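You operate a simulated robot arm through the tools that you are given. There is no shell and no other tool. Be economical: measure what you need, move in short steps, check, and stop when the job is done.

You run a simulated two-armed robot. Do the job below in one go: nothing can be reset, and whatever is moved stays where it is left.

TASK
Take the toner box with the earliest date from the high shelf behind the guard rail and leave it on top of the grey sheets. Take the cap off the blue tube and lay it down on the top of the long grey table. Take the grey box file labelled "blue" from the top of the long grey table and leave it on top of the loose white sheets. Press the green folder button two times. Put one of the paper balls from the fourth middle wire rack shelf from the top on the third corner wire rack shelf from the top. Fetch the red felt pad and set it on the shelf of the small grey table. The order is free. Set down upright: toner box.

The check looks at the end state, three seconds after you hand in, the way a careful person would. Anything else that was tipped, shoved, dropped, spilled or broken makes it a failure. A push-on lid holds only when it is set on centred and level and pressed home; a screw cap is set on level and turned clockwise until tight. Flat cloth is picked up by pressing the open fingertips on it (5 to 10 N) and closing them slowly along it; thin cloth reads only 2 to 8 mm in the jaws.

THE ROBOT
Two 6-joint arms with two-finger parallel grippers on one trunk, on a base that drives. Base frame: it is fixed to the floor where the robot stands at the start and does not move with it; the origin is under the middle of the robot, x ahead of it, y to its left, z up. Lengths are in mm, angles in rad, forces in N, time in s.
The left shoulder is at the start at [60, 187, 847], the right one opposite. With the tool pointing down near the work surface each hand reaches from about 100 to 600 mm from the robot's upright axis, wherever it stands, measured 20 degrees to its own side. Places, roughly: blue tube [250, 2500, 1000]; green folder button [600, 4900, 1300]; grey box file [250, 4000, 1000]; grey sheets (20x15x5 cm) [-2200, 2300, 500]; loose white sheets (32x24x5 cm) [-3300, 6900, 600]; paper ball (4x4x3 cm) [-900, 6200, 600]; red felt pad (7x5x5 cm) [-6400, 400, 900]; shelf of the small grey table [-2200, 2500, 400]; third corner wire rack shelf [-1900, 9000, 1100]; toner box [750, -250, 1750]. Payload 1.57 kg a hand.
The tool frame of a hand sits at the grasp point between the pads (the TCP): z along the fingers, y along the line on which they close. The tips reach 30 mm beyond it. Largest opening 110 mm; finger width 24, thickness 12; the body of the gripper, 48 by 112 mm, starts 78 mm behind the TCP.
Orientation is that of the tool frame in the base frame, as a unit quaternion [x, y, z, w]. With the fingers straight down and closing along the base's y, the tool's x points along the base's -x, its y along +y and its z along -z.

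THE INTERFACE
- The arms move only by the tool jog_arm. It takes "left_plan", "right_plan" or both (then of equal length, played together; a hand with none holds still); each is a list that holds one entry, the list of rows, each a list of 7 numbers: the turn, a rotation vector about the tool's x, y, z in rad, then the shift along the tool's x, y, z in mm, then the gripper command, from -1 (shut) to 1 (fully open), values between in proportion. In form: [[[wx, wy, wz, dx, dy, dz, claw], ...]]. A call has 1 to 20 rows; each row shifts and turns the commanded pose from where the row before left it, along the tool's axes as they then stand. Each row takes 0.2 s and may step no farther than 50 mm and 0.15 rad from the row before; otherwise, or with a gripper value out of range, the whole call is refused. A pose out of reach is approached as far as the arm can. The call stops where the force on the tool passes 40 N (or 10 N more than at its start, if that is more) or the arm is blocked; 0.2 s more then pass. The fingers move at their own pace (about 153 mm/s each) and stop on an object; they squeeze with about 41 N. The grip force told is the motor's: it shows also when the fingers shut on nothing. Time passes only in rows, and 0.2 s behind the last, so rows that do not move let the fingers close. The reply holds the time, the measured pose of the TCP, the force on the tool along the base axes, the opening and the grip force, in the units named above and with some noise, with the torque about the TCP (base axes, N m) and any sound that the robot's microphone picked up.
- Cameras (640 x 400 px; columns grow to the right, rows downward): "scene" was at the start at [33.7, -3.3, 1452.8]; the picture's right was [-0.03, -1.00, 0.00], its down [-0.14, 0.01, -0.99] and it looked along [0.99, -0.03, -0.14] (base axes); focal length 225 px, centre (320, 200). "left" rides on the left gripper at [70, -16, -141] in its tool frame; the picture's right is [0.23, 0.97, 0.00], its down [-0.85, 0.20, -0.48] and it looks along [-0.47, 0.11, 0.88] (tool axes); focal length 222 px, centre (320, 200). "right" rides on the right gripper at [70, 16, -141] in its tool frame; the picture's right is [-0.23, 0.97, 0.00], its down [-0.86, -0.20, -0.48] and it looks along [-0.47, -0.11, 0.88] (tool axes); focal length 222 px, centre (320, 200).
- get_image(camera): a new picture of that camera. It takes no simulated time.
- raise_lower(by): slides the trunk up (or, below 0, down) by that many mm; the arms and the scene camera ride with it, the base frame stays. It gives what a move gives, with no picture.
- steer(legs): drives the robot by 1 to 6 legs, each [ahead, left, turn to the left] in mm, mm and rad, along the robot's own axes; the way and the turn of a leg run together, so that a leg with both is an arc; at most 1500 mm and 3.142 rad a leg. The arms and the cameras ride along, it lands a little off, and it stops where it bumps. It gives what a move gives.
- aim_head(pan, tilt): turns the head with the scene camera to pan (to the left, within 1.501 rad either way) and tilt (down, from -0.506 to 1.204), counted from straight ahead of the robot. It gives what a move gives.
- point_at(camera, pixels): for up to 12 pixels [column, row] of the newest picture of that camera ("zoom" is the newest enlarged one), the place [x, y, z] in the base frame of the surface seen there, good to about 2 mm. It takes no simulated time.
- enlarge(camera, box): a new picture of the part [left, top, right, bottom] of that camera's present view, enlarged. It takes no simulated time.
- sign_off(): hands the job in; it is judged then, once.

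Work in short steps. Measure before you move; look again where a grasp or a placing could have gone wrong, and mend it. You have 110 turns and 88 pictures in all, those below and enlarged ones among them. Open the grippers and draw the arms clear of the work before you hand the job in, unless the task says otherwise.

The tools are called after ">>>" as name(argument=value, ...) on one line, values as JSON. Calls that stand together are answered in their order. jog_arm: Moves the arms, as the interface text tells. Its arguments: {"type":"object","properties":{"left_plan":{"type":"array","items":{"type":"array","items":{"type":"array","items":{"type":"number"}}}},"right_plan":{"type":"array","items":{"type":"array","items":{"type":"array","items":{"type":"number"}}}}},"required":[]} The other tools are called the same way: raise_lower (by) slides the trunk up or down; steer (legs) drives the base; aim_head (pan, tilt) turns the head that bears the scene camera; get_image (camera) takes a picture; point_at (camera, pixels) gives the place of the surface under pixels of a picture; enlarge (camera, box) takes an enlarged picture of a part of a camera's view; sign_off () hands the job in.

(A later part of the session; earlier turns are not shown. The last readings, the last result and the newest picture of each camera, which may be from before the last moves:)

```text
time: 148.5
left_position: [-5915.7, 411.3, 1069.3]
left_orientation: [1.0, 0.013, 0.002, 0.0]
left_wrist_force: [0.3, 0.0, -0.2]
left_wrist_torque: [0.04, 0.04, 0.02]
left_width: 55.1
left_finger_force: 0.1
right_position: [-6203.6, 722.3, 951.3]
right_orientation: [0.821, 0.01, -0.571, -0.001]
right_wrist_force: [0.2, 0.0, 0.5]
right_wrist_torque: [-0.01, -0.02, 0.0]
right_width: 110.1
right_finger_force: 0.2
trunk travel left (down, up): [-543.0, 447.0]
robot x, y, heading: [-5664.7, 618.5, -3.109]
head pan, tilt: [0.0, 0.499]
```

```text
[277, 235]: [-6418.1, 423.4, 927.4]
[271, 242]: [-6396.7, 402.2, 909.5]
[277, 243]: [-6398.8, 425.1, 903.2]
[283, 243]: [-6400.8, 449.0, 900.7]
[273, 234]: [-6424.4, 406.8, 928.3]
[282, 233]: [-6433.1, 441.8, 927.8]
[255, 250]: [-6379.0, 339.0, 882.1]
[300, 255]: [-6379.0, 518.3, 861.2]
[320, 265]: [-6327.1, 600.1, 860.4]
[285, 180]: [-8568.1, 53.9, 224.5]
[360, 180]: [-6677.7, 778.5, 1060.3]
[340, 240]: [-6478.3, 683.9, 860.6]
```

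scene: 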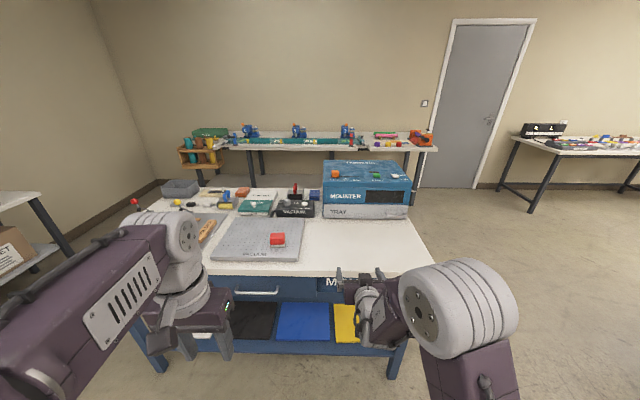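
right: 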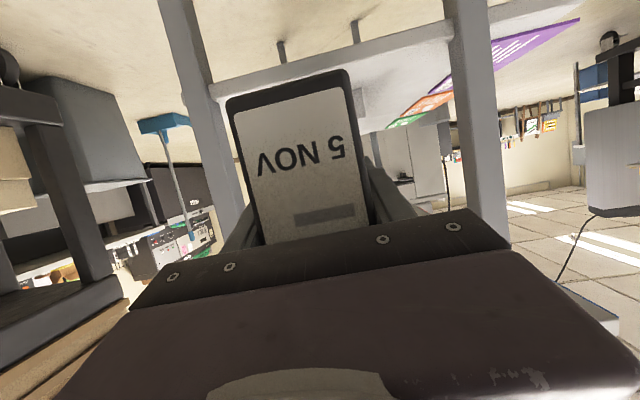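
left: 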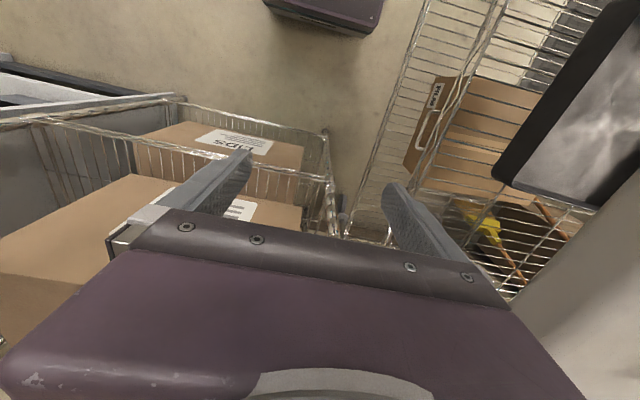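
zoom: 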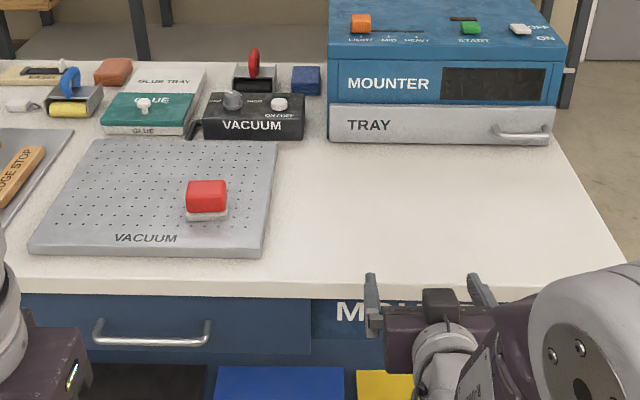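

Pad: x −6397…−6445, y ≈395…455, z 882…928. I slide left so the right hand lines up, checking the desk on the left first via its position.

>>> point_at(camera="scene", pixels=[[40, 200], [65, 262], [66, 240]])

>>> steer(legs=[[0, 312, -0.032]])

>>> get_image(camera="right")

```text
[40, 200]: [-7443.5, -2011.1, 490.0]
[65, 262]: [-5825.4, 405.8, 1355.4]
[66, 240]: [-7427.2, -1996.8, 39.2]
```

```text
time: 150.6
left_position: [-5918.0, 108.0, 1067.8]
left_orientation: [1.0, -0.002, 0.001, 0.0]
left_wrist_force: [-0.3, -0.8, 0.4]
left_wrist_torque: [0.01, 0.01, -0.03]
left_width: 55.1
left_finger_force: 0.2
right_position: [-6195.6, 429.2, 952.2]
right_orientation: [0.821, -0.003, -0.571, -0.009]
right_wrist_force: [0.6, -0.3, -0.1]
right_wrist_torque: [0.0, -0.01, 0.02]
right_width: 109.7
right_finger_force: 0.1
trunk travel left (down, up): [-543.0, 447.0]
robot x, y, heading: [-5659.8, 308.2, 3.139]
head pan, tilt: [0.0, 0.499]
```

```text
40 pictures are left
```

right: 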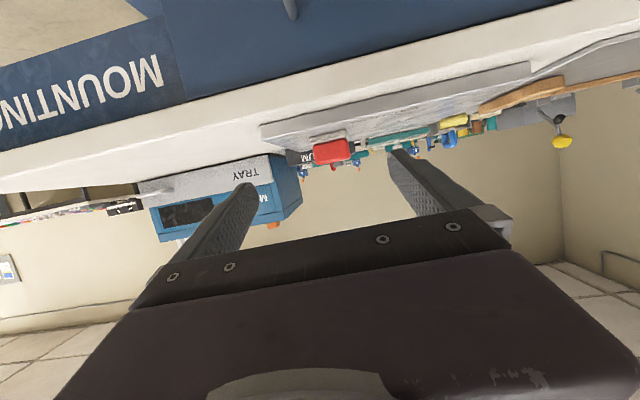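

Aligned with the pad. I drive ahead 222 mm at this height, then check.

>>> steer(legs=[[222, 2, 0]])

>>> get_image(camera="right")

>>> point_at(camera="right", pixels=[[320, 150], [330, 150], [340, 150], [350, 150], [330, 130], [330, 170], [300, 150]])

```text
time: 152.3
left_position: [-6135.4, 106.1, 1069.0]
left_orientation: [1.0, -0.001, 0.001, 0.001]
left_wrist_force: [-0.1, 0.2, -0.6]
left_wrist_torque: [0.03, -0.03, 0.0]
left_width: 54.8
left_finger_force: 0.1
right_position: [-6411.4, 426.5, 950.9]
right_orientation: [0.821, -0.004, -0.571, -0.01]
right_wrist_force: [-0.5, 0.1, 0.6]
right_wrist_torque: [-0.02, -0.02, 0.01]
right_width: 110.3
right_finger_force: 0.0
trunk travel left (down, up): [-543.0, 447.0]
robot x, y, heading: [-5877.3, 308.5, 3.145]
head pan, tilt: [0.0, 0.499]
```

```text
39 pictures are left
```

right: 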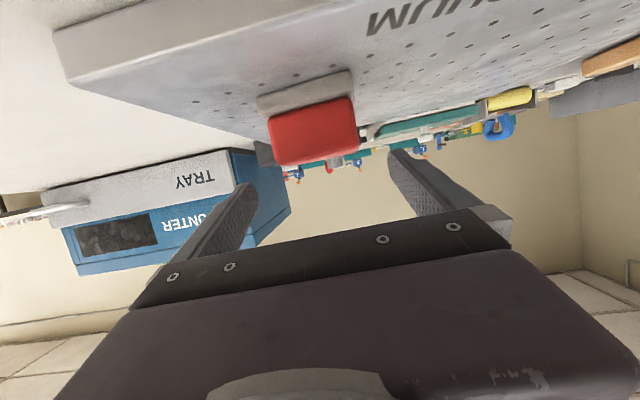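

```text
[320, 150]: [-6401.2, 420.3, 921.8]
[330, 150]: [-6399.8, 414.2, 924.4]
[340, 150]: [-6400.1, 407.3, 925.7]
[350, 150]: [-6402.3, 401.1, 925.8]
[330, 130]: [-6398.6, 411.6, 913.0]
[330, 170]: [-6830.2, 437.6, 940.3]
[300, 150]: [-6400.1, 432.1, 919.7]
```

Well centred. I nudge 10 mm ahead, lower 43 mm and close on the pad.

>>> steer(legs=[[11, 0, 0]])

>>> raise_lower(by=-42)

>>> jog_arm(right_plan=[[[0, 0, 0, 0, 0, 0, -1], [0, 0, 0, 0, 0, 0, -1], [0, 0, 0, 0, 0, 0, -1], [0, 0, 0, 0, 0, 0, -1]]])

>>> raise_lower(by=60)

>>> get_image(camera="right")

```text
time: 153.0
left_position: [-6143.6, 106.2, 1068.9]
left_orientation: [1.0, 0.0, 0.0, 0.0]
left_wrist_force: [0.1, -0.2, -0.1]
left_wrist_torque: [0.02, 0.0, 0.0]
left_width: 54.9
left_finger_force: 0.0
right_position: [-6420.7, 425.1, 951.7]
right_orientation: [0.82, -0.002, -0.572, -0.008]
right_wrist_force: [0.5, -0.6, 0.9]
right_wrist_torque: [-0.01, 0.01, 0.0]
right_width: 109.7
right_finger_force: 0.1
trunk travel left (down, up): [-543.0, 447.0]
robot x, y, heading: [-5885.6, 306.4, 3.145]
head pan, tilt: [0.0, 0.499]
```

```text
time: 153.9
left_position: [-6144.9, 107.3, 1027.4]
left_orientation: [1.0, -0.002, 0.0, 0.0]
left_wrist_force: [-0.1, 0.1, -0.2]
left_wrist_torque: [0.0, 0.02, -0.02]
left_width: 55.1
left_finger_force: 0.0
right_position: [-6423.0, 426.5, 909.9]
right_orientation: [0.821, -0.002, -0.571, -0.008]
right_wrist_force: [-0.1, 0.1, 1.0]
right_wrist_torque: [-0.02, -0.03, 0.01]
right_width: 109.9
right_finger_force: 0.0
trunk travel left (down, up): [-501.0, 489.0]
robot x, y, heading: [-5889.9, 305.3, 3.14]
head pan, tilt: [0.0, 0.499]
```

```text
time: 154.9
left_position: [-6145.8, 106.9, 1026.4]
left_orientation: [1.0, -0.001, 0.0, 0.0]
left_wrist_force: [0.1, -0.6, 1.2]
left_wrist_torque: [0.0, -0.01, -0.01]
left_width: 54.9
left_finger_force: 0.0
right_position: [-6422.5, 426.3, 908.6]
right_orientation: [0.822, -0.002, -0.57, -0.009]
right_wrist_force: [-0.5, -0.6, 1.0]
right_wrist_torque: [0.06, 0.06, 0.01]
right_width: 60.8
right_finger_force: 41.7
trunk travel left (down, up): [-501.0, 489.0]
robot x, y, heading: [-5888.6, 304.7, 3.144]
head pan, tilt: [0.0, 0.499]
```

```text
time: 155.9
left_position: [-6146.5, 106.0, 1087.2]
left_orientation: [1.0, -0.001, 0.001, 0.0]
left_wrist_force: [-0.5, -1.2, 0.2]
left_wrist_torque: [0.01, -0.01, 0.0]
left_width: 55.0
left_finger_force: 0.1
right_position: [-6421.9, 427.1, 969.7]
right_orientation: [0.821, -0.003, -0.571, -0.01]
right_wrist_force: [0.4, 0.2, -0.6]
right_wrist_torque: [0.01, 0.03, 0.02]
right_width: 60.8
right_finger_force: 41.0
trunk travel left (down, up): [-561.0, 429.0]
robot x, y, heading: [-5888.8, 305.4, 3.143]
head pan, tilt: [0.0, 0.499]
```

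```text
38 pictures are left
```

right: 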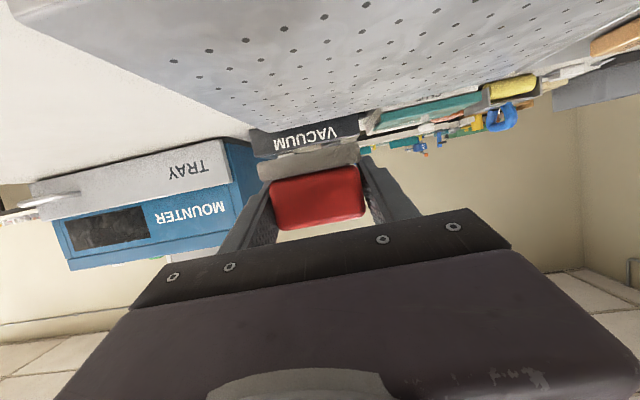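

Pad is held (60.8 mm, 27 mm above its bottom). I drive back to the small table: backward diagonal, turn to face +y, slide right.

>>> steer(legs=[[0, 0, 0.399], [-1500, 0, 0], [-1500, 0, 0], [0, 0, -1.971]])

>>> steer(legs=[[0, -780, 0]])

```text
time: 176.3
left_position: [-3280.6, 1692.2, 1086.6]
left_orientation: [-0.703, 0.711, 0.0, -0.001]
left_wrist_force: [0.1, -0.3, -0.5]
left_wrist_torque: [0.01, 0.02, 0.04]
left_width: 55.1
left_finger_force: 0.1
right_position: [-2959.1, 1967.4, 970.0]
right_orientation: [-0.577, 0.584, 0.396, 0.411]
right_wrist_force: [0.2, 0.3, 0.0]
right_wrist_torque: [0.02, -0.02, 0.02]
right_width: 60.8
right_finger_force: 41.5
trunk travel left (down, up): [-561.0, 429.0]
robot x, y, heading: [-3079.8, 1434.6, 1.563]
head pan, tilt: [0.0, 0.499]
```

```text
time: 180.5
left_position: [-2499.1, 1682.2, 1086.8]
left_orientation: [-0.7, 0.714, 0.0, 0.0]
left_wrist_force: [-0.1, 0.3, -0.1]
left_wrist_torque: [0.02, 0.01, -0.03]
left_width: 54.8
left_finger_force: 0.1
right_position: [-2172.4, 1954.3, 969.0]
right_orientation: [-0.574, 0.587, 0.394, 0.413]
right_wrist_force: [0.1, 0.0, -1.1]
right_wrist_torque: [0.02, 0.03, 0.01]
right_width: 60.6
right_finger_force: 40.6
trunk travel left (down, up): [-561.0, 429.0]
robot x, y, heading: [-2305.2, 1424.9, 1.548]
head pan, tilt: [0.0, 0.499]
```

In position. I straighten, lower to z≈492 and move in under the table top.

>>> steer(legs=[[30, 0, 0.022]])

>>> raise_lower(by=-400)

>>> raise_lower(by=-75)

>>> aim_head(pan=-0.2, tilt=0.9)

>>> get_image(camera="scene")

```text
time: 181.4
left_position: [-2503.7, 1708.5, 1087.5]
left_orientation: [0.708, -0.706, 0.0, 0.0]
left_wrist_force: [-0.1, -0.1, 0.2]
left_wrist_torque: [-0.02, 0.02, 0.0]
left_width: 54.8
left_finger_force: 0.1
right_position: [-2183.9, 1985.4, 971.3]
right_orientation: [-0.58, 0.581, 0.398, 0.409]
right_wrist_force: [0.7, -0.3, -1.0]
right_wrist_torque: [-0.01, -0.03, -0.02]
right_width: 60.7
right_finger_force: 41.1
trunk travel left (down, up): [-561.0, 429.0]
robot x, y, heading: [-2306.4, 1454.5, 1.578]
head pan, tilt: [0.0, 0.499]
```

```text
time: 185.2
left_position: [-2504.2, 1708.4, 686.6]
left_orientation: [0.708, -0.706, 0.0, 0.001]
left_wrist_force: [-0.1, 0.2, 0.6]
left_wrist_torque: [0.01, -0.01, 0.02]
left_width: 55.0
left_finger_force: 0.1
right_position: [-2184.9, 1985.8, 569.8]
right_orientation: [-0.58, 0.581, 0.398, 0.409]
right_wrist_force: [0.0, 0.2, -0.5]
right_wrist_torque: [0.0, 0.01, 0.0]
right_width: 60.8
right_finger_force: 41.3
trunk travel left (down, up): [-161.0, 829.0]
robot x, y, heading: [-2304.4, 1451.5, 1.576]
head pan, tilt: [0.0, 0.499]
```

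```text
time: 186.3
left_position: [-2502.6, 1708.4, 612.5]
left_orientation: [0.708, -0.707, -0.001, 0.0]
left_wrist_force: [-0.6, -0.5, -0.4]
left_wrist_torque: [0.01, 0.01, 0.01]
left_width: 55.2
left_finger_force: 0.0
right_position: [-2184.3, 1987.4, 494.0]
right_orientation: [-0.58, 0.58, 0.399, 0.409]
right_wrist_force: [0.4, 0.0, -0.9]
right_wrist_torque: [0.03, 0.03, 0.05]
right_width: 60.9
right_finger_force: 40.1
trunk travel left (down, up): [-86.0, 904.0]
robot x, y, heading: [-2303.1, 1449.2, 1.571]
head pan, tilt: [0.0, 0.499]
```

```text
time: 187.2
left_position: [-2503.9, 1710.1, 611.7]
left_orientation: [0.708, -0.706, 0.0, 0.0]
left_wrist_force: [0.5, -0.6, -0.3]
left_wrist_torque: [-0.01, -0.02, -0.01]
left_width: 55.1
left_finger_force: 0.1
right_position: [-2184.9, 1986.7, 494.4]
right_orientation: [-0.58, 0.581, 0.398, 0.409]
right_wrist_force: [0.1, 0.4, -0.6]
right_wrist_torque: [-0.01, 0.0, 0.04]
right_width: 61.0
right_finger_force: 40.8
trunk travel left (down, up): [-86.0, 904.0]
robot x, y, heading: [-2303.1, 1454.4, 1.578]
head pan, tilt: [-0.201, 0.901]
```

```text
37 pictures are left
```

scene: 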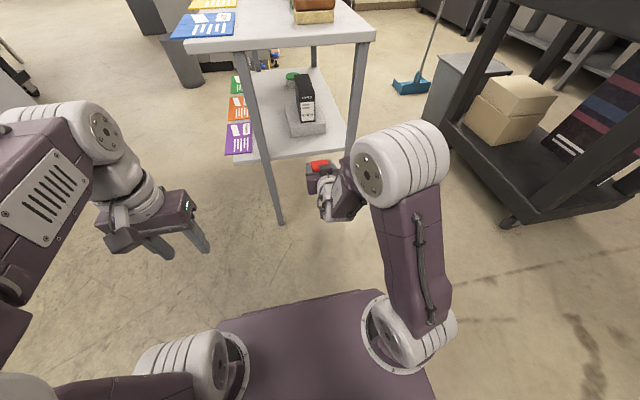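

Clear. I drive in 172 mm and lower to the shelf.

>>> steer(legs=[[170, 0, -0.005]])

>>> raise_lower(by=-16)

```text
time: 188.6
left_position: [-2503.4, 1876.2, 611.1]
left_orientation: [0.707, -0.707, 0.0, 0.0]
left_wrist_force: [-0.1, -0.2, 0.2]
left_wrist_torque: [-0.01, -0.02, 0.0]
left_width: 55.1
left_finger_force: 0.1
right_position: [-2184.8, 2154.4, 495.4]
right_orientation: [-0.579, 0.582, 0.398, 0.41]
right_wrist_force: [-0.1, 0.0, -0.4]
right_wrist_torque: [0.02, 0.01, -0.03]
right_width: 60.9
right_finger_force: 41.2
trunk travel left (down, up): [-86.0, 904.0]
robot x, y, heading: [-2301.0, 1619.6, 1.57]
head pan, tilt: [-0.201, 0.901]
```

```text
time: 189.3
left_position: [-2503.6, 1876.2, 595.8]
left_orientation: [0.707, -0.707, 0.0, 0.0]
left_wrist_force: [0.2, 0.3, -0.3]
left_wrist_torque: [-0.02, 0.0, 0.01]
left_width: 55.2
left_finger_force: 0.0
right_position: [-2183.6, 2154.2, 478.7]
right_orientation: [-0.579, 0.582, 0.398, 0.41]
right_wrist_force: [0.9, 0.1, -0.7]
right_wrist_torque: [-0.01, 0.0, 0.02]
right_width: 60.9
right_finger_force: 40.7
trunk travel left (down, up): [-70.0, 920.0]
robot x, y, heading: [-2300.0, 1619.2, 1.57]
head pan, tilt: [-0.201, 0.901]
```

I move 10 mm further in, lower 2 mm, release and back out, then look.

>>> steer(legs=[[11, 0, 0]])

>>> raise_lower(by=-2)

>>> jog_arm(right_plan=[[[0, 0, 0, 0, 0, 0, 0], [0, 0, 0, 0, 0, 0, 1], [0, 0, 0, 0, 0, 0, 1], [0, 0, 0, 0, 0, 0, 1]]])

>>> steer(legs=[[-170, 0, 0]])

>>> enlarge(camera="scene", box=[230, 40, 390, 200])

```text
time: 190.0
left_position: [-2503.2, 1887.3, 595.4]
left_orientation: [0.707, -0.707, 0.001, 0.0]
left_wrist_force: [0.1, 1.7, -0.5]
left_wrist_torque: [-0.03, 0.0, 0.01]
left_width: 55.1
left_finger_force: 0.0
right_position: [-2183.6, 2164.2, 478.8]
right_orientation: [-0.579, 0.582, 0.397, 0.41]
right_wrist_force: [0.2, 0.1, -0.3]
right_wrist_torque: [0.03, -0.01, 0.02]
right_width: 60.6
right_finger_force: 40.8
trunk travel left (down, up): [-70.0, 920.0]
robot x, y, heading: [-2304.4, 1628.3, 1.569]
head pan, tilt: [-0.201, 0.901]
```

```text
time: 190.5
left_position: [-2503.6, 1886.9, 593.5]
left_orientation: [0.707, -0.707, 0.0, 0.0]
left_wrist_force: [0.1, -0.3, -1.1]
left_wrist_torque: [0.0, 0.01, 0.01]
left_width: 55.0
left_finger_force: 0.0
right_position: [-2182.4, 2164.8, 478.0]
right_orientation: [-0.578, 0.581, 0.399, 0.411]
right_wrist_force: [0.5, -0.4, 8.1]
right_wrist_torque: [-0.19, 0.25, 0.01]
right_width: 60.8
right_finger_force: 40.7
trunk travel left (down, up): [-68.0, 922.0]
robot x, y, heading: [-2308.6, 1629.3, 1.568]
head pan, tilt: [-0.201, 0.901]
```

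```text
time: 191.5
left_position: [-2503.4, 1887.4, 593.3]
left_orientation: [-0.707, 0.707, 0.001, 0.0]
left_wrist_force: [0.2, -0.6, 0.4]
left_wrist_torque: [-0.02, 0.02, 0.02]
left_width: 55.0
left_finger_force: 0.0
right_position: [-2184.5, 2165.9, 475.6]
right_orientation: [-0.58, 0.581, 0.398, 0.409]
right_wrist_force: [-0.2, 0.7, 0.1]
right_wrist_torque: [0.02, 0.02, 0.01]
right_width: 110.0
right_finger_force: 0.0
trunk travel left (down, up): [-68.0, 922.0]
robot x, y, heading: [-2301.1, 1629.0, 1.57]
head pan, tilt: [-0.201, 0.901]
```

```text
time: 193.0
left_position: [-2503.0, 1716.5, 593.5]
left_orientation: [-0.707, 0.707, -0.001, 0.001]
left_wrist_force: [0.2, -0.4, -0.2]
left_wrist_torque: [-0.05, 0.0, -0.02]
left_width: 55.2
left_finger_force: 0.0
right_position: [-2182.8, 1993.7, 477.2]
right_orientation: [-0.579, 0.581, 0.398, 0.41]
right_wrist_force: [-0.2, -0.5, 0.0]
right_wrist_torque: [0.03, -0.01, 0.02]
right_width: 109.8
right_finger_force: 0.0
trunk travel left (down, up): [-68.0, 922.0]
robot x, y, heading: [-2304.5, 1460.2, 1.575]
head pan, tilt: [-0.201, 0.901]
```

```text
2.50 times, centred on (310, 120) of scene
```

zoom: 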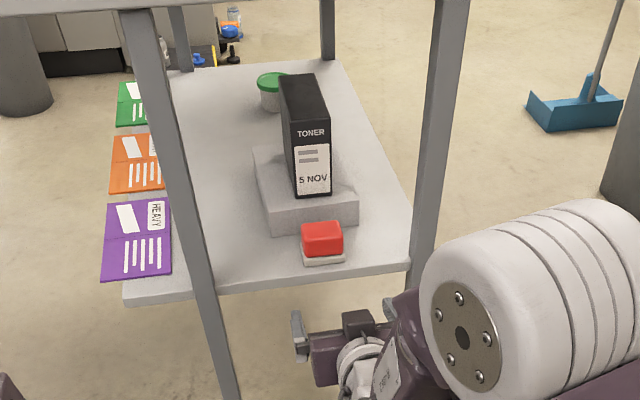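

Pad set. Next the blue tube: I route around the cart to the long grey table, facing it.

>>> raise_lower(by=400)

>>> steer(legs=[[0, -470, 0], [-280, 0, 0], [0, 0, -1.575], [1380, 0, 0]])

>>> aim_head(pan=0.7, tilt=0.4)

>>> get_image(camera="scene")

```text
time: 196.8
left_position: [-2505.1, 1716.4, 992.8]
left_orientation: [0.708, -0.707, 0.0, -0.001]
left_wrist_force: [-0.4, 0.2, 1.3]
left_wrist_torque: [-0.02, 0.01, -0.01]
left_width: 55.1
left_finger_force: 0.0
right_position: [-2182.7, 1994.7, 876.6]
right_orientation: [-0.579, 0.582, 0.397, 0.409]
right_wrist_force: [-0.1, -0.4, -0.1]
right_wrist_torque: [0.03, -0.02, -0.01]
right_width: 110.1
right_finger_force: 0.1
trunk travel left (down, up): [-468.0, 522.0]
robot x, y, heading: [-2304.9, 1457.9, 1.568]
head pan, tilt: [-0.201, 0.901]
```

```text
time: 211.6
left_position: [-175.3, 1370.0, 994.1]
left_orientation: [0.002, 1.0, -0.001, 0.0]
left_wrist_force: [-0.3, 0.1, -0.5]
left_wrist_torque: [-0.03, -0.02, -0.02]
left_width: 55.1
left_finger_force: 0.0
right_position: [100.0, 1048.3, 878.5]
right_orientation: [0.003, 0.821, -0.01, 0.571]
right_wrist_force: [1.1, -0.3, 0.7]
right_wrist_torque: [0.03, 0.01, -0.03]
right_width: 110.0
right_finger_force: 0.1
trunk travel left (down, up): [-468.0, 522.0]
robot x, y, heading: [-431.2, 1169.8, -0.002]
head pan, tilt: [-0.201, 0.901]
```

```text
time: 212.8
left_position: [-160.8, 1369.3, 988.6]
left_orientation: [0.001, 1.0, 0.0, -0.008]
left_wrist_force: [-1.0, -0.8, -0.4]
left_wrist_torque: [-0.01, -0.01, -0.01]
left_width: 54.9
left_finger_force: 0.1
right_position: [113.8, 1047.3, 868.2]
right_orientation: [0.003, 0.826, -0.009, 0.564]
right_wrist_force: [0.1, 0.9, 0.9]
right_wrist_torque: [-0.03, -0.04, 0.0]
right_width: 110.1
right_finger_force: 0.0
trunk travel left (down, up): [-468.0, 522.0]
robot x, y, heading: [-435.0, 1171.8, -0.003]
head pan, tilt: [0.7, 0.4]
```

```text
35 pictures are left
```

scene: 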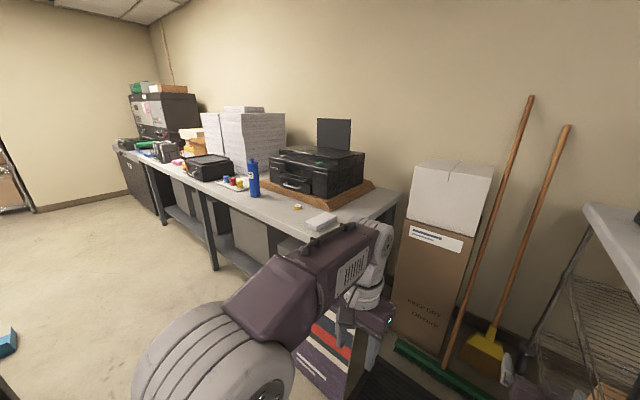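

I measure the table's front edge and the tube before sliding left.

>>> point_at(camera="scene", pixels=[[252, 165], [255, 190], [230, 205], [300, 237], [320, 222], [297, 207], [210, 270], [310, 330], [350, 210], [230, 182]])

>>> enlarge(camera="scene", box=[140, 130, 340, 250])

```text
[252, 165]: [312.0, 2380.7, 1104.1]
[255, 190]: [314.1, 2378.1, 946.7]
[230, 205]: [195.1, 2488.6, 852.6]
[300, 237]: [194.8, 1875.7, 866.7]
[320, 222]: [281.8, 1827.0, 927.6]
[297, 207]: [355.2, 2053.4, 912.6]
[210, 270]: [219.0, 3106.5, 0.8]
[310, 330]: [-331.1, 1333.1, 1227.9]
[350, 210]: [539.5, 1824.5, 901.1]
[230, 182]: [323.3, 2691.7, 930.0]
```

```text
3.20 times, centred on (240, 190) of scene
```

zoom: 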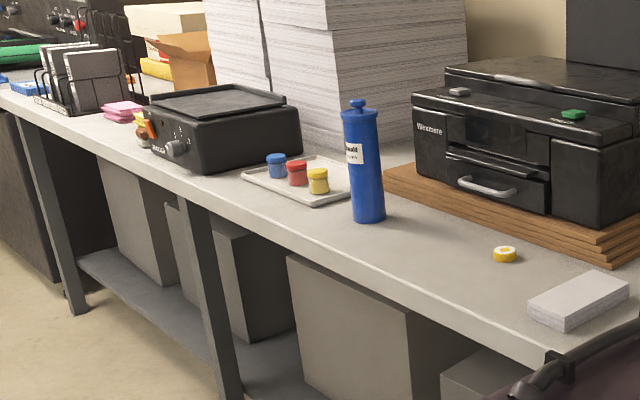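

Front edge x=195, top z≈900; the tube stands at [312,2380]. I slide left to face it and take a closer look.

>>> steer(legs=[[0, 1200, 0]])

>>> aim_head(pan=0, tilt=0.45)

>>> get_image(camera="scene")

```text
time: 218.7
left_position: [-171.5, 2542.8, 987.3]
left_orientation: [-0.008, 1.0, 0.0, -0.008]
left_wrist_force: [-0.4, -0.1, 0.3]
left_wrist_torque: [0.0, 0.03, -0.01]
left_width: 54.7
left_finger_force: 0.0
right_position: [109.5, 2228.0, 867.2]
right_orientation: [-0.006, 0.826, -0.004, 0.564]
right_wrist_force: [0.0, 0.7, 0.3]
right_wrist_torque: [0.03, -0.01, -0.03]
right_width: 109.9
right_finger_force: 0.1
trunk travel left (down, up): [-468.0, 522.0]
robot x, y, heading: [-440.7, 2344.3, 0.023]
head pan, tilt: [0.7, 0.4]
```

```text
time: 219.8
left_position: [-171.9, 2542.6, 988.2]
left_orientation: [-0.008, 1.0, 0.0, -0.008]
left_wrist_force: [0.8, -0.8, 0.7]
left_wrist_torque: [0.03, 0.02, -0.02]
left_width: 55.0
left_finger_force: 0.0
right_position: [109.7, 2229.0, 867.2]
right_orientation: [-0.005, 0.825, -0.004, 0.565]
right_wrist_force: [0.2, 0.3, 0.1]
right_wrist_torque: [0.0, -0.02, -0.01]
right_width: 110.1
right_finger_force: 0.0
trunk travel left (down, up): [-468.0, 522.0]
robot x, y, heading: [-442.5, 2340.0, 0.019]
head pan, tilt: [0.0, 0.45]
```

```text
33 pictures are left
```

scene: 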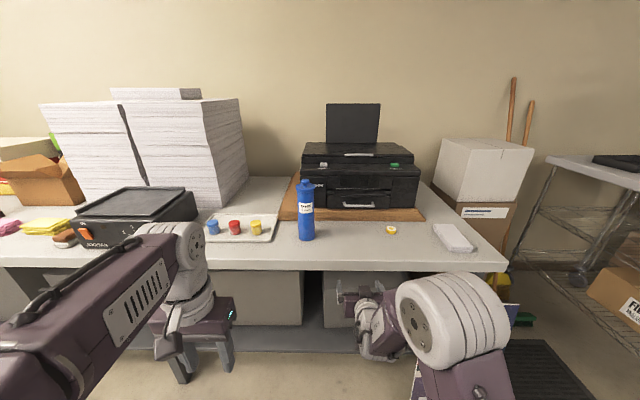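

I enlarge the tube to see its cap.

>>> enlarge(camera="scene", box=[270, 170, 350, 250])

>>> point_at(camera="scene", pixels=[[305, 181], [305, 188], [298, 190], [312, 190], [305, 238], [299, 210], [313, 210], [306, 200], [306, 240], [340, 240], [270, 250], [390, 228]])

```text
5.00 times, centred on (310, 210) of scene
```

zoom: 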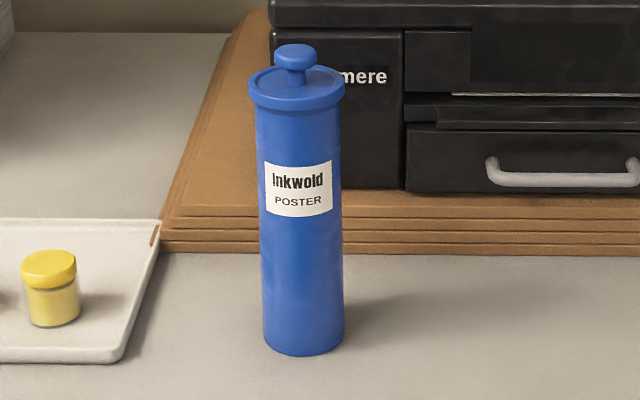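

```text
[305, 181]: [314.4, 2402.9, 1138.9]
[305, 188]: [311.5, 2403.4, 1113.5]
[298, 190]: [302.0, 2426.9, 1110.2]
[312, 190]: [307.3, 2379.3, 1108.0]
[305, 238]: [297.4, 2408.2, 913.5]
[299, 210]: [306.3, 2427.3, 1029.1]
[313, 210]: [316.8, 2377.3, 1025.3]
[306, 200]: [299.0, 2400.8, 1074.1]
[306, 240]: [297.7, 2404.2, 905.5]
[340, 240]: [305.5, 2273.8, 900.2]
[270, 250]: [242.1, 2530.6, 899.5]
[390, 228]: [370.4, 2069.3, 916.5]
```

It's a push-on cap with a knob (top z≈1140) on a 54 mm tube centred about [322,2403]. Plan: right hand holds the body, left hand pulls the knob. I raise the trunk and shift left.

>>> raise_lower(by=123)

>>> steer(legs=[[0, 123, -0.019]])

>>> jog_arm(right_plan=[[[0, 0, 0, 0, 40, 0, 1], [0, 0, 0, 0, 20, 0, 1], [0, 0, 0, 0, 0, 0, 1], [0, 0, 0, 0, 0, 0, 1], [0, 0, 0, 0, 0, 0, 1], [0, 0, 0, 0, 0, 0, 1], [0, 0, 0, 0, 0, 0, 1], [0, 0, 0, 0, 0, 0, 1]]], left_plan=[[[0, -0.131, 0, 0, 0, -45, 0], [0, -0.131, 0, 0, 0, -45, 0], [0, -0.131, 0, -15, 0, -40, 0], [0, -0.131, 0, -20, 0, -30, 0], [0, -0.131, 0, -30, 0, -30, 0], [0, -0.131, 0, -30, 0, -30, 0], [0, 0, 0, 0, -40, 0, 0], [0, 0, 0, 0, 0, 0, 0]]])

```text
time: 221.3
left_position: [-171.0, 2543.7, 1109.9]
left_orientation: [-0.007, 1.0, 0.0, -0.008]
left_wrist_force: [-1.0, 0.3, -1.5]
left_wrist_torque: [0.01, -0.02, -0.01]
left_width: 55.0
left_finger_force: 0.1
right_position: [109.6, 2229.1, 989.9]
right_orientation: [-0.005, 0.826, -0.004, 0.564]
right_wrist_force: [-0.3, -0.2, -0.5]
right_wrist_torque: [0.03, 0.01, -0.02]
right_width: 109.9
right_finger_force: 0.1
trunk travel left (down, up): [-591.0, 399.0]
robot x, y, heading: [-438.8, 2338.7, 0.014]
head pan, tilt: [0.0, 0.45]
```

```text
time: 222.6
left_position: [-168.4, 2660.0, 1110.7]
left_orientation: [0.001, 1.0, 0.0, -0.009]
left_wrist_force: [0.1, -0.8, -0.6]
left_wrist_torque: [0.03, 0.01, 0.0]
left_width: 54.7
left_finger_force: 0.1
right_position: [105.7, 2338.9, 989.0]
right_orientation: [0.003, 0.826, -0.01, 0.564]
right_wrist_force: [-0.2, -0.7, 0.7]
right_wrist_torque: [-0.02, 0.01, -0.06]
right_width: 109.9
right_finger_force: 0.1
trunk travel left (down, up): [-591.0, 399.0]
robot x, y, heading: [-441.3, 2461.8, -0.002]
head pan, tilt: [0.0, 0.45]
```

```text
time: 224.4
left_position: [-106.6, 2623.5, 1377.2]
left_orientation: [0.001, 0.927, -0.001, 0.376]
left_wrist_force: [1.1, 0.0, 0.1]
left_wrist_torque: [0.01, 0.02, -0.02]
left_width: 55.0
left_finger_force: 0.1
left hand out of reach, approached as far as the arm can: row 1, 2, 3, 4
right_position: [105.1, 2397.9, 988.3]
right_orientation: [0.003, 0.825, -0.01, 0.565]
right_wrist_force: [0.2, -0.2, 0.3]
right_wrist_torque: [-0.01, 0.0, 0.0]
right_width: 109.8
right_finger_force: 0.1
trunk travel left (down, up): [-591.0, 399.0]
robot x, y, heading: [-437.8, 2462.7, -0.004]
head pan, tilt: [0.0, 0.45]
```

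Both hands ready. I drive ahead 212 mm so the right hand straddles the tube, and look.

>>> steer(legs=[[211, 5, 0.003]])

>>> get_image(camera="right")

```text
time: 226.0
left_position: [102.6, 2628.0, 1376.6]
left_orientation: [0.0, 0.927, 0.001, 0.375]
left_wrist_force: [0.0, 0.2, -1.5]
left_wrist_torque: [0.0, -0.01, -0.02]
left_width: 55.0
left_finger_force: 0.0
right_position: [316.9, 2405.2, 987.3]
right_orientation: [0.001, 0.825, -0.009, 0.565]
right_wrist_force: [-0.7, 1.0, 0.7]
right_wrist_torque: [0.01, 0.03, -0.01]
right_width: 109.9
right_finger_force: 0.1
trunk travel left (down, up): [-591.0, 399.0]
robot x, y, heading: [-226.8, 2464.7, 0.003]
head pan, tilt: [0.0, 0.45]
```

```text
31 pictures are left
```

right: 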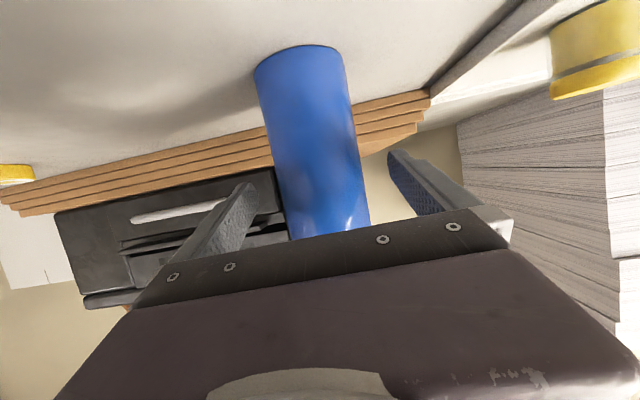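

The tube is between the fingers. I close the right hand, and bring the left hand over in line with the knob, stopping short.

>>> jog_arm(right_plan=[[[0, 0, 0, 0, 0, 0, -1], [0, 0, 0, 0, 0, 0, -1], [0, 0, 0, 0, 0, 0, -1], [0, 0, 0, 0, 0, 0, -1]]])

>>> jog_arm(left_plan=[[[0, 0, 0, 0, -45, 0, 0], [0, 0, 0, 0, -45, 0, 0], [0, 0, 0, 0, -45, 0, 0], [0, 0, 0, 0, -45, 0, 0], [0, 0, 0, 0, -43, 0, 0], [0, 0, 0, 0, 0, 45, 0], [0, 0, 0, 0, 0, 45, 0], [0, 0, 0, 0, 0, 45, 0], [0, 0, 0, 0, 0, 45, 0], [0, 0, 0, 0, 0, 40, 0], [0, 0, 0, 0, 0, 0, 0]]])

>>> get_image(camera="left")

>>> get_image(camera="scene")

```text
time: 227.0
left_position: [103.0, 2628.4, 1376.3]
left_orientation: [-0.001, 0.927, 0.0, 0.375]
left_wrist_force: [0.4, -0.2, -1.0]
left_wrist_torque: [0.01, 0.0, 0.0]
left_width: 54.6
left_finger_force: 0.1
right_position: [317.1, 2404.2, 988.2]
right_orientation: [0.002, 0.826, -0.009, 0.563]
right_wrist_force: [0.3, 0.2, 0.0]
right_wrist_torque: [0.0, 0.01, 0.04]
right_width: 62.8
right_finger_force: 41.2
trunk travel left (down, up): [-591.0, 399.0]
robot x, y, heading: [-228.0, 2464.8, -0.002]
head pan, tilt: [0.0, 0.45]
```

```text
time: 229.4
left_position: [253.1, 2410.2, 1202.2]
left_orientation: [0.0, 0.927, 0.0, 0.376]
left_wrist_force: [-0.4, 0.4, 0.3]
left_wrist_torque: [0.0, 0.01, 0.0]
left_width: 55.2
left_finger_force: 0.2
left hand out of reach, approached as far as the arm can: row 5
right_position: [317.2, 2405.3, 988.2]
right_orientation: [0.001, 0.826, -0.009, 0.563]
right_wrist_force: [-0.6, 0.0, 0.2]
right_wrist_torque: [0.0, 0.04, -0.05]
right_width: 62.4
right_finger_force: 40.5
trunk travel left (down, up): [-591.0, 399.0]
robot x, y, heading: [-230.8, 2464.9, -0.0]
head pan, tilt: [0.0, 0.45]
```

```text
30 pictures are left
```

left: 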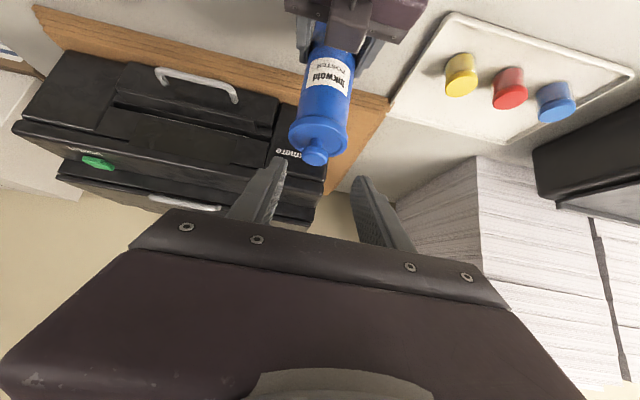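

```text
29 pictures are left
```

scene: 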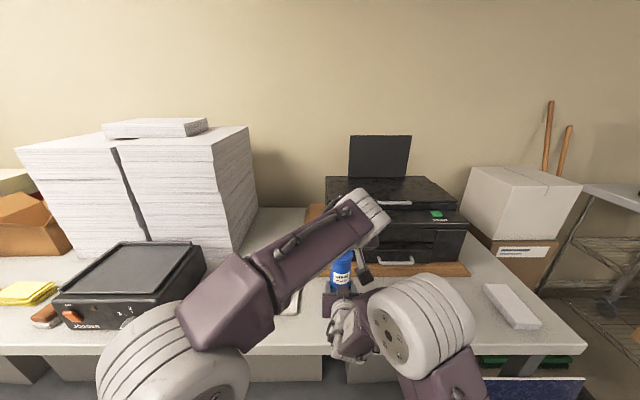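

I measure the knob in the left view at (315,157) and the cap disc (318,130).

>>> point_at(camera="left", pixels=[[315, 157], [308, 157], [322, 157], [315, 150], [335, 140], [300, 140], [318, 128]])

```text
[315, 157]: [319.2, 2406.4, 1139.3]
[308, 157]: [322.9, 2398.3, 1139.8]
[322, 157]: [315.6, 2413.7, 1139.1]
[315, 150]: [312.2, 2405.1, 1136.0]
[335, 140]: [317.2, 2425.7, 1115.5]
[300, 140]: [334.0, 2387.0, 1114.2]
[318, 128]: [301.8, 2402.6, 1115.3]
```

Knob centre ≈[322,2406], head z≈1127–1140, disc top 1115. I advance 80 mm along the fingers and close on the knob.

>>> jog_arm(left_plan=[[[0, 0, 0, 0, -2, 28, 0], [0, 0, 0, -2, -2, 28, 0], [0, 0, 0, -2.5, 0, 24, 0], [0, 0, 0, 0, 0, 0, 0], [0, 0, 0, 0, 0, 0, -1], [0, 0, 0, 0, 0, 0, -1], [0, 0, 0, 0, 0, 0, -1]]])

>>> get_image(camera="left")

```text
time: 231.0
left_position: [310.9, 2405.8, 1147.7]
left_orientation: [0.0, 0.927, 0.0, 0.376]
left_wrist_force: [-0.8, -0.4, -0.1]
left_wrist_torque: [0.03, 0.01, -0.03]
left_width: 26.8
left_finger_force: 37.3
right_position: [316.4, 2405.0, 988.2]
right_orientation: [0.002, 0.826, -0.009, 0.563]
right_wrist_force: [0.3, 0.3, -0.2]
right_wrist_torque: [0.01, 0.08, 0.04]
right_width: 62.4
right_finger_force: 41.3
trunk travel left (down, up): [-591.0, 399.0]
robot x, y, heading: [-230.3, 2468.2, 0.005]
head pan, tilt: [0.0, 0.45]
heard: snap
```

```text
28 pictures are left
```

left: 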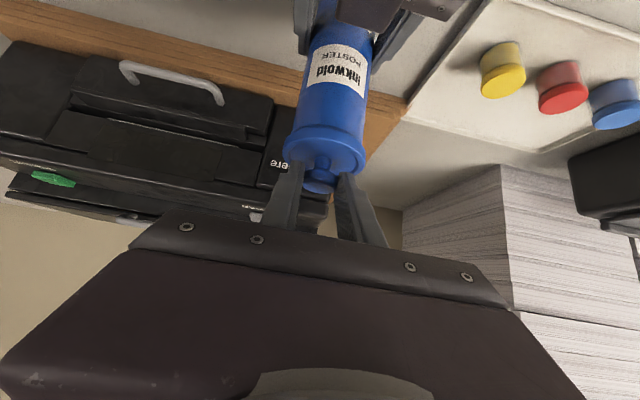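

Gripped at 26.8 mm. I pull straight up slowly.

>>> jog_arm(left_plan=[[[0, 0, 0, -5, 0, -5, -1], [0, 0, 0, -7, 0, -7, -1], [0, 0, 0, -10, 0, -10, -1], [0, 0, 0, -14, 0, -14, -1], [0, 0, 0, -14, 0, -14, -1], [0, 0, 0, 0, 0, 0, -1]]])

>>> get_image(camera="left")

```text
time: 232.4
left_position: [311.5, 2406.0, 1220.4]
left_orientation: [-0.001, 0.927, 0.0, 0.376]
left_wrist_force: [0.3, -0.1, 0.3]
left_wrist_torque: [-0.03, 0.04, 0.01]
left_width: 27.6
left_finger_force: 37.8
right_position: [316.6, 2404.8, 987.7]
right_orientation: [0.002, 0.826, -0.009, 0.563]
right_wrist_force: [-0.8, 0.1, 0.2]
right_wrist_torque: [0.01, 0.01, 0.0]
right_width: 62.6
right_finger_force: 41.1
trunk travel left (down, up): [-591.0, 399.0]
robot x, y, heading: [-233.8, 2467.6, 0.004]
head pan, tilt: [0.0, 0.45]
```

```text
27 pictures are left
```

left: 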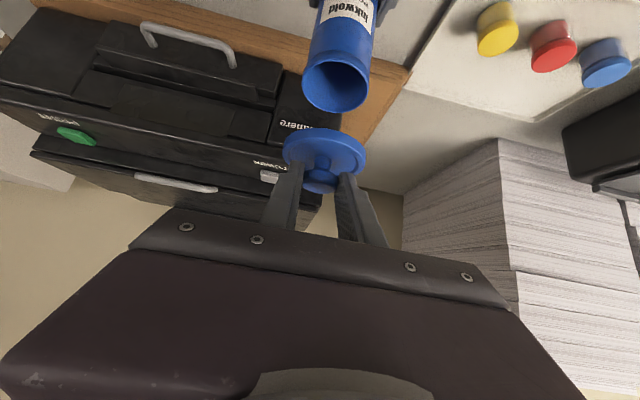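

The cap is off. I release the tube, back straight away 250 mm, and move the right hand aside to its right.

>>> jog_arm(right_plan=[[[0, 0, 0, 0, 0, 0, 0], [0, 0, 0, 0, 0, 0, 1], [0, 0, 0, 0, 0, 0, 1], [0, 0, 0, 0, 0, 0, 1]]])

>>> steer(legs=[[-250, 0, 0]])

>>> jog_arm(right_plan=[[[0, 0, 0, 0, -45, 0, 1], [0, 0, 0, 0, -45, 0, 1], [0, 0, 0, 0, -45, 0, 1], [0, 0, 0, 0, -45, 0, 1], [0, 0, 0, 0, 0, 0, 1]]])

>>> steer(legs=[[0, -180, -0.004]])

>>> get_image(camera="scene")

```text
time: 233.4
left_position: [311.8, 2406.1, 1219.3]
left_orientation: [0.0, 0.927, -0.001, 0.376]
left_wrist_force: [-0.4, -0.9, -0.1]
left_wrist_torque: [-0.01, -0.01, 0.02]
left_width: 27.4
left_finger_force: 38.1
right_position: [315.7, 2404.5, 988.6]
right_orientation: [0.001, 0.826, -0.008, 0.564]
right_wrist_force: [1.1, -0.4, 0.7]
right_wrist_torque: [-0.04, 0.01, -0.01]
right_width: 110.1
right_finger_force: 0.1
trunk travel left (down, up): [-591.0, 399.0]
robot x, y, heading: [-230.0, 2464.5, 0.003]
head pan, tilt: [0.0, 0.45]
```

```text
time: 235.3
left_position: [57.3, 2406.8, 1220.5]
left_orientation: [-0.001, 0.927, 0.0, 0.376]
left_wrist_force: [0.6, 0.0, -0.7]
left_wrist_torque: [0.02, 0.0, 0.03]
left_width: 27.5
left_finger_force: 37.7
right_position: [63.3, 2403.4, 988.6]
right_orientation: [0.001, 0.826, -0.008, 0.564]
right_wrist_force: [-0.2, 1.1, 0.4]
right_wrist_torque: [-0.01, -0.03, 0.03]
right_width: 109.9
right_finger_force: 0.1
trunk travel left (down, up): [-591.0, 399.0]
robot x, y, heading: [-485.7, 2469.7, -0.003]
head pan, tilt: [0.0, 0.45]
```

```text
time: 236.5
left_position: [58.0, 2405.5, 1219.3]
left_orientation: [-0.002, 0.927, 0.001, 0.375]
left_wrist_force: [0.1, 0.8, -0.4]
left_wrist_torque: [0.01, 0.02, -0.02]
left_width: 27.6
left_finger_force: 38.4
right_position: [56.4, 2317.4, 1008.0]
right_orientation: [0.007, 0.827, -0.016, 0.562]
right_wrist_force: [0.1, 0.0, 0.0]
right_wrist_torque: [0.0, 0.0, 0.01]
right_width: 110.2
right_finger_force: 0.0
right hand out of reach, approached as far as the arm can: row 2, 3, 4
trunk travel left (down, up): [-591.0, 399.0]
robot x, y, heading: [-480.9, 2466.9, -0.002]
head pan, tilt: [0.0, 0.45]
```

```text
time: 238.0
left_position: [57.7, 2221.5, 1218.8]
left_orientation: [0.001, 0.927, 0.0, 0.375]
left_wrist_force: [-0.6, -0.4, -1.6]
left_wrist_torque: [0.01, 0.02, 0.04]
left_width: 27.8
left_finger_force: 38.3
right_position: [55.8, 2131.9, 1008.2]
right_orientation: [0.01, 0.826, -0.017, 0.563]
right_wrist_force: [-0.4, 0.5, -0.5]
right_wrist_torque: [0.02, 0.01, 0.05]
right_width: 110.0
right_finger_force: 0.1
trunk travel left (down, up): [-591.0, 399.0]
robot x, y, heading: [-488.3, 2285.9, -0.001]
head pan, tilt: [0.0, 0.45]
```

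```text
26 pictures are left
```

scene: 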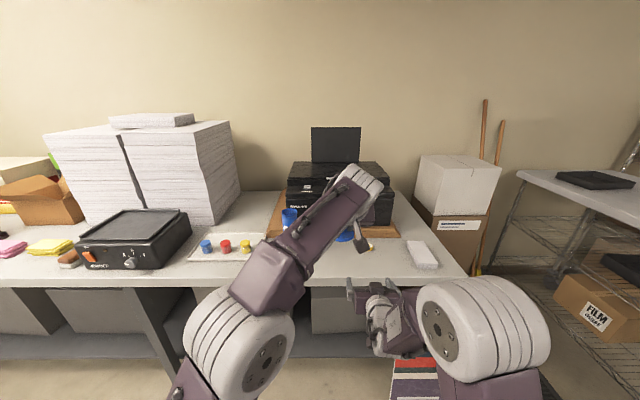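

The hands are too close laterally. I move the left hand 200 mm to its left instead, shift the base right to match, drive up and lower the cap towards the free table spot near [280,2225].

>>> jog_arm(left_plan=[[[0, 0, 0, 0, 45, 0, -1], [0, 0, 0, 0, 45, 0, -1], [0, 0, 0, 0, 45, 0, -1], [0, 0, 0, 0, 45, 0, -1], [0, 0, 0, 0, 20, 0, -1], [0, 0, 0, 0, 0, 0, -1]]])

>>> steer(legs=[[0, -195, 0], [222, 0, 0]])

>>> jog_arm(left_plan=[[[0, 0, 0, 27.6, 0, 28.8, -1], [0, 0, 0, 27.6, 0, 28.8, -1], [0, 0, 0, 27.6, 0, 28.8, -1], [0, 0, 0, 27.6, 0, 28.8, -1], [0, 0, 0, 27.6, 0, 28.8, -1], [0, 0, 0, 20, 0, 21, -1], [0, 0, 0, 0, 0, 0, -1]]])

>>> get_image(camera="left")

```text
time: 239.4
left_position: [58.7, 2421.4, 1220.0]
left_orientation: [0.0, 0.927, 0.0, 0.376]
left_wrist_force: [0.7, -0.2, -1.1]
left_wrist_torque: [-0.06, -0.01, 0.04]
left_width: 27.6
left_finger_force: 37.9
right_position: [55.0, 2131.8, 1007.5]
right_orientation: [0.009, 0.827, -0.017, 0.562]
right_wrist_force: [0.7, -0.4, -0.3]
right_wrist_torque: [0.04, -0.02, 0.02]
right_width: 109.9
right_finger_force: 0.1
trunk travel left (down, up): [-591.0, 399.0]
robot x, y, heading: [-485.2, 2286.3, -0.007]
head pan, tilt: [0.0, 0.45]
```

```text
time: 242.3
left_position: [282.2, 2226.8, 1218.7]
left_orientation: [0.003, 0.927, -0.001, 0.375]
left_wrist_force: [-0.5, -1.1, -0.6]
left_wrist_torque: [-0.01, -0.03, -0.03]
left_width: 27.6
left_finger_force: 38.5
right_position: [278.5, 1936.7, 1007.8]
right_orientation: [0.011, 0.826, -0.018, 0.563]
right_wrist_force: [-0.7, -0.3, -0.3]
right_wrist_torque: [0.0, 0.01, 0.02]
right_width: 109.9
right_finger_force: 0.0
trunk travel left (down, up): [-591.0, 399.0]
robot x, y, heading: [-260.7, 2090.0, -0.01]
head pan, tilt: [0.0, 0.45]
```

```text
time: 243.9
left_position: [282.5, 2225.3, 989.9]
left_orientation: [0.003, 0.927, -0.002, 0.375]
left_wrist_force: [-0.2, -0.5, 0.6]
left_wrist_torque: [0.02, -0.04, -0.03]
left_width: 27.7
left_finger_force: 38.5
right_position: [279.0, 1936.9, 1008.4]
right_orientation: [0.012, 0.826, -0.019, 0.563]
right_wrist_force: [0.2, -0.4, -0.4]
right_wrist_torque: [-0.01, 0.01, 0.02]
right_width: 110.2
right_finger_force: 0.0
trunk travel left (down, up): [-591.0, 399.0]
robot x, y, heading: [-260.9, 2086.8, -0.006]
head pan, tilt: [0.0, 0.45]
```

```text
25 pictures are left
```

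left: 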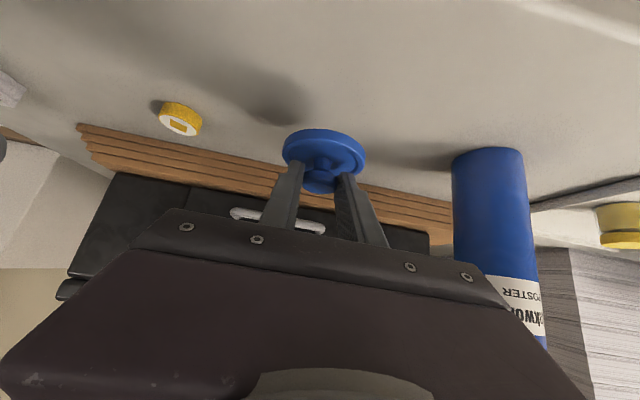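

I lower in small steps, watching the force.

>>> jog_arm(left_plan=[[[0, 0, 0, 3.5, 0, 3.6, -1], [0, 0, 0, 3.5, 0, 3.6, -1], [0, 0, 0, 3.5, 0, 3.6, -1], [0, 0, 0, 3.5, 0, 3.6, -1], [0, 0, 0, 0, 0, 0, -1]]])

>>> enlarge(camera="left", box=[240, 80, 400, 220])

```text
time: 245.1
left_position: [282.7, 2226.7, 970.4]
left_orientation: [0.003, 0.927, -0.001, 0.375]
left_wrist_force: [-0.1, 0.8, 0.2]
left_wrist_torque: [-0.04, -0.01, 0.0]
left_width: 27.8
left_finger_force: 37.8
right_position: [278.9, 1937.0, 1008.8]
right_orientation: [0.012, 0.827, -0.019, 0.562]
right_wrist_force: [-0.3, 0.2, 0.8]
right_wrist_torque: [-0.01, -0.01, 0.0]
right_width: 110.1
right_finger_force: 0.0
trunk travel left (down, up): [-591.0, 399.0]
robot x, y, heading: [-260.4, 2094.5, -0.004]
head pan, tilt: [0.0, 0.45]
```

```text
2.86 times, centred on (320, 150) of left
```

zoom: 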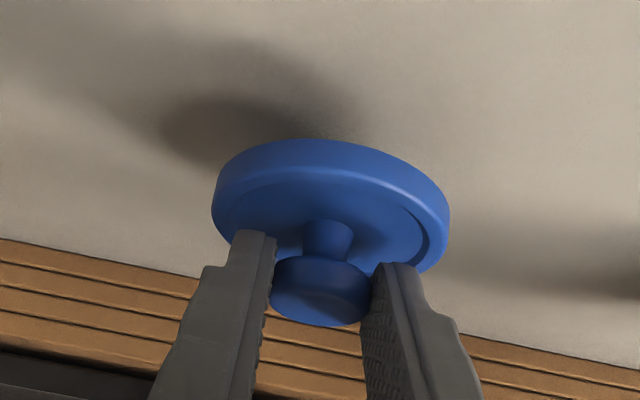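

Still above the table. Continue down 15 mm in 3 mm steps.

>>> jog_arm(left_plan=[[[0, 0, 0, 2.1, 0, 2.2, -1], [0, 0, 0, 2.1, 0, 2.2, -1], [0, 0, 0, 2.1, 0, 2.2, -1], [0, 0, 0, 2.1, 0, 2.2, -1], [0, 0, 0, 2.1, 0, 2.2, -1], [0, 0, 0, 0, 0, 0, -1]]])

```text
time: 246.5
left_position: [284.7, 2225.6, 956.8]
left_orientation: [0.004, 0.926, -0.002, 0.377]
left_wrist_force: [-0.7, -0.2, 0.4]
left_wrist_torque: [0.0, 0.04, -0.03]
left_width: 27.7
left_finger_force: 37.8
right_position: [279.0, 1936.5, 1008.9]
right_orientation: [0.012, 0.827, -0.019, 0.562]
right_wrist_force: [0.4, 0.1, 0.2]
right_wrist_torque: [0.01, -0.03, 0.0]
right_width: 110.1
right_finger_force: 0.0
trunk travel left (down, up): [-591.0, 399.0]
robot x, y, heading: [-258.5, 2091.0, -0.003]
head pan, tilt: [0.0, 0.45]
```

No contact yet; 10 mm more in 2 mm steps.

>>> jog_arm(left_plan=[[[0, 0, 0, 1.4, 0, 1.45, -1], [0, 0, 0, 1.4, 0, 1.45, -1], [0, 0, 0, 1.4, 0, 1.45, -1], [0, 0, 0, 1.4, 0, 1.45, -1], [0, 0, 0, 0, 0, 0, -1]]])

>>> enlarge(camera="left", box=[240, 80, 400, 220])

```text
time: 247.7
left_position: [283.4, 2226.0, 948.4]
left_orientation: [0.003, 0.927, -0.001, 0.375]
left_wrist_force: [0.4, -0.2, -0.9]
left_wrist_torque: [0.01, 0.02, 0.03]
left_width: 27.7
left_finger_force: 38.0
right_position: [278.3, 1936.6, 1008.9]
right_orientation: [0.012, 0.826, -0.019, 0.563]
right_wrist_force: [0.4, 0.6, -0.8]
right_wrist_torque: [0.01, 0.02, -0.03]
right_width: 110.1
right_finger_force: 0.1
trunk travel left (down, up): [-591.0, 399.0]
robot x, y, heading: [-264.0, 2088.5, -0.003]
head pan, tilt: [0.0, 0.45]
```

```text
2.86 times, centred on (320, 150) of left
```

zoom: 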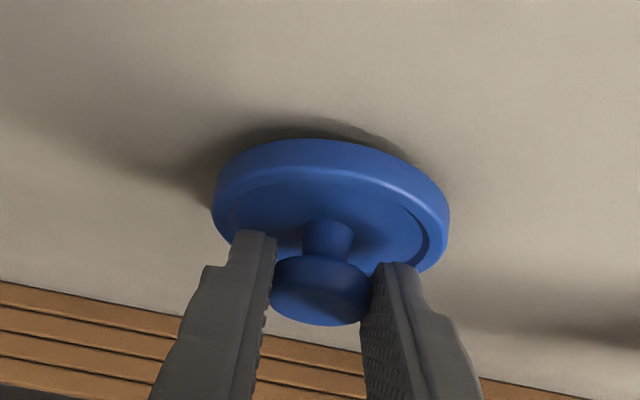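

Very near now (shadow closes in). Four more steps of 1.5 mm, then check the force.

>>> jog_arm(left_plan=[[[0, 0, 0, 1.05, 0, 1.1, -1], [0, 0, 0, 1.05, 0, 1.1, -1], [0, 0, 0, 1.05, 0, 1.1, -1], [0, 0, 0, 0, 0, 0, -1]]])

```text
time: 248.7
left_position: [283.1, 2225.0, 943.6]
left_orientation: [0.004, 0.927, -0.002, 0.375]
left_wrist_force: [1.1, 0.4, -0.2]
left_wrist_torque: [0.0, -0.01, -0.02]
left_width: 27.5
left_finger_force: 38.2
right_position: [279.2, 1938.2, 1008.0]
right_orientation: [0.012, 0.827, -0.019, 0.562]
right_wrist_force: [-0.5, 0.4, 0.8]
right_wrist_torque: [0.01, 0.0, 0.0]
right_width: 110.1
right_finger_force: 0.0
trunk travel left (down, up): [-591.0, 399.0]
robot x, y, heading: [-262.7, 2092.6, -0.002]
head pan, tilt: [0.0, 0.45]
```

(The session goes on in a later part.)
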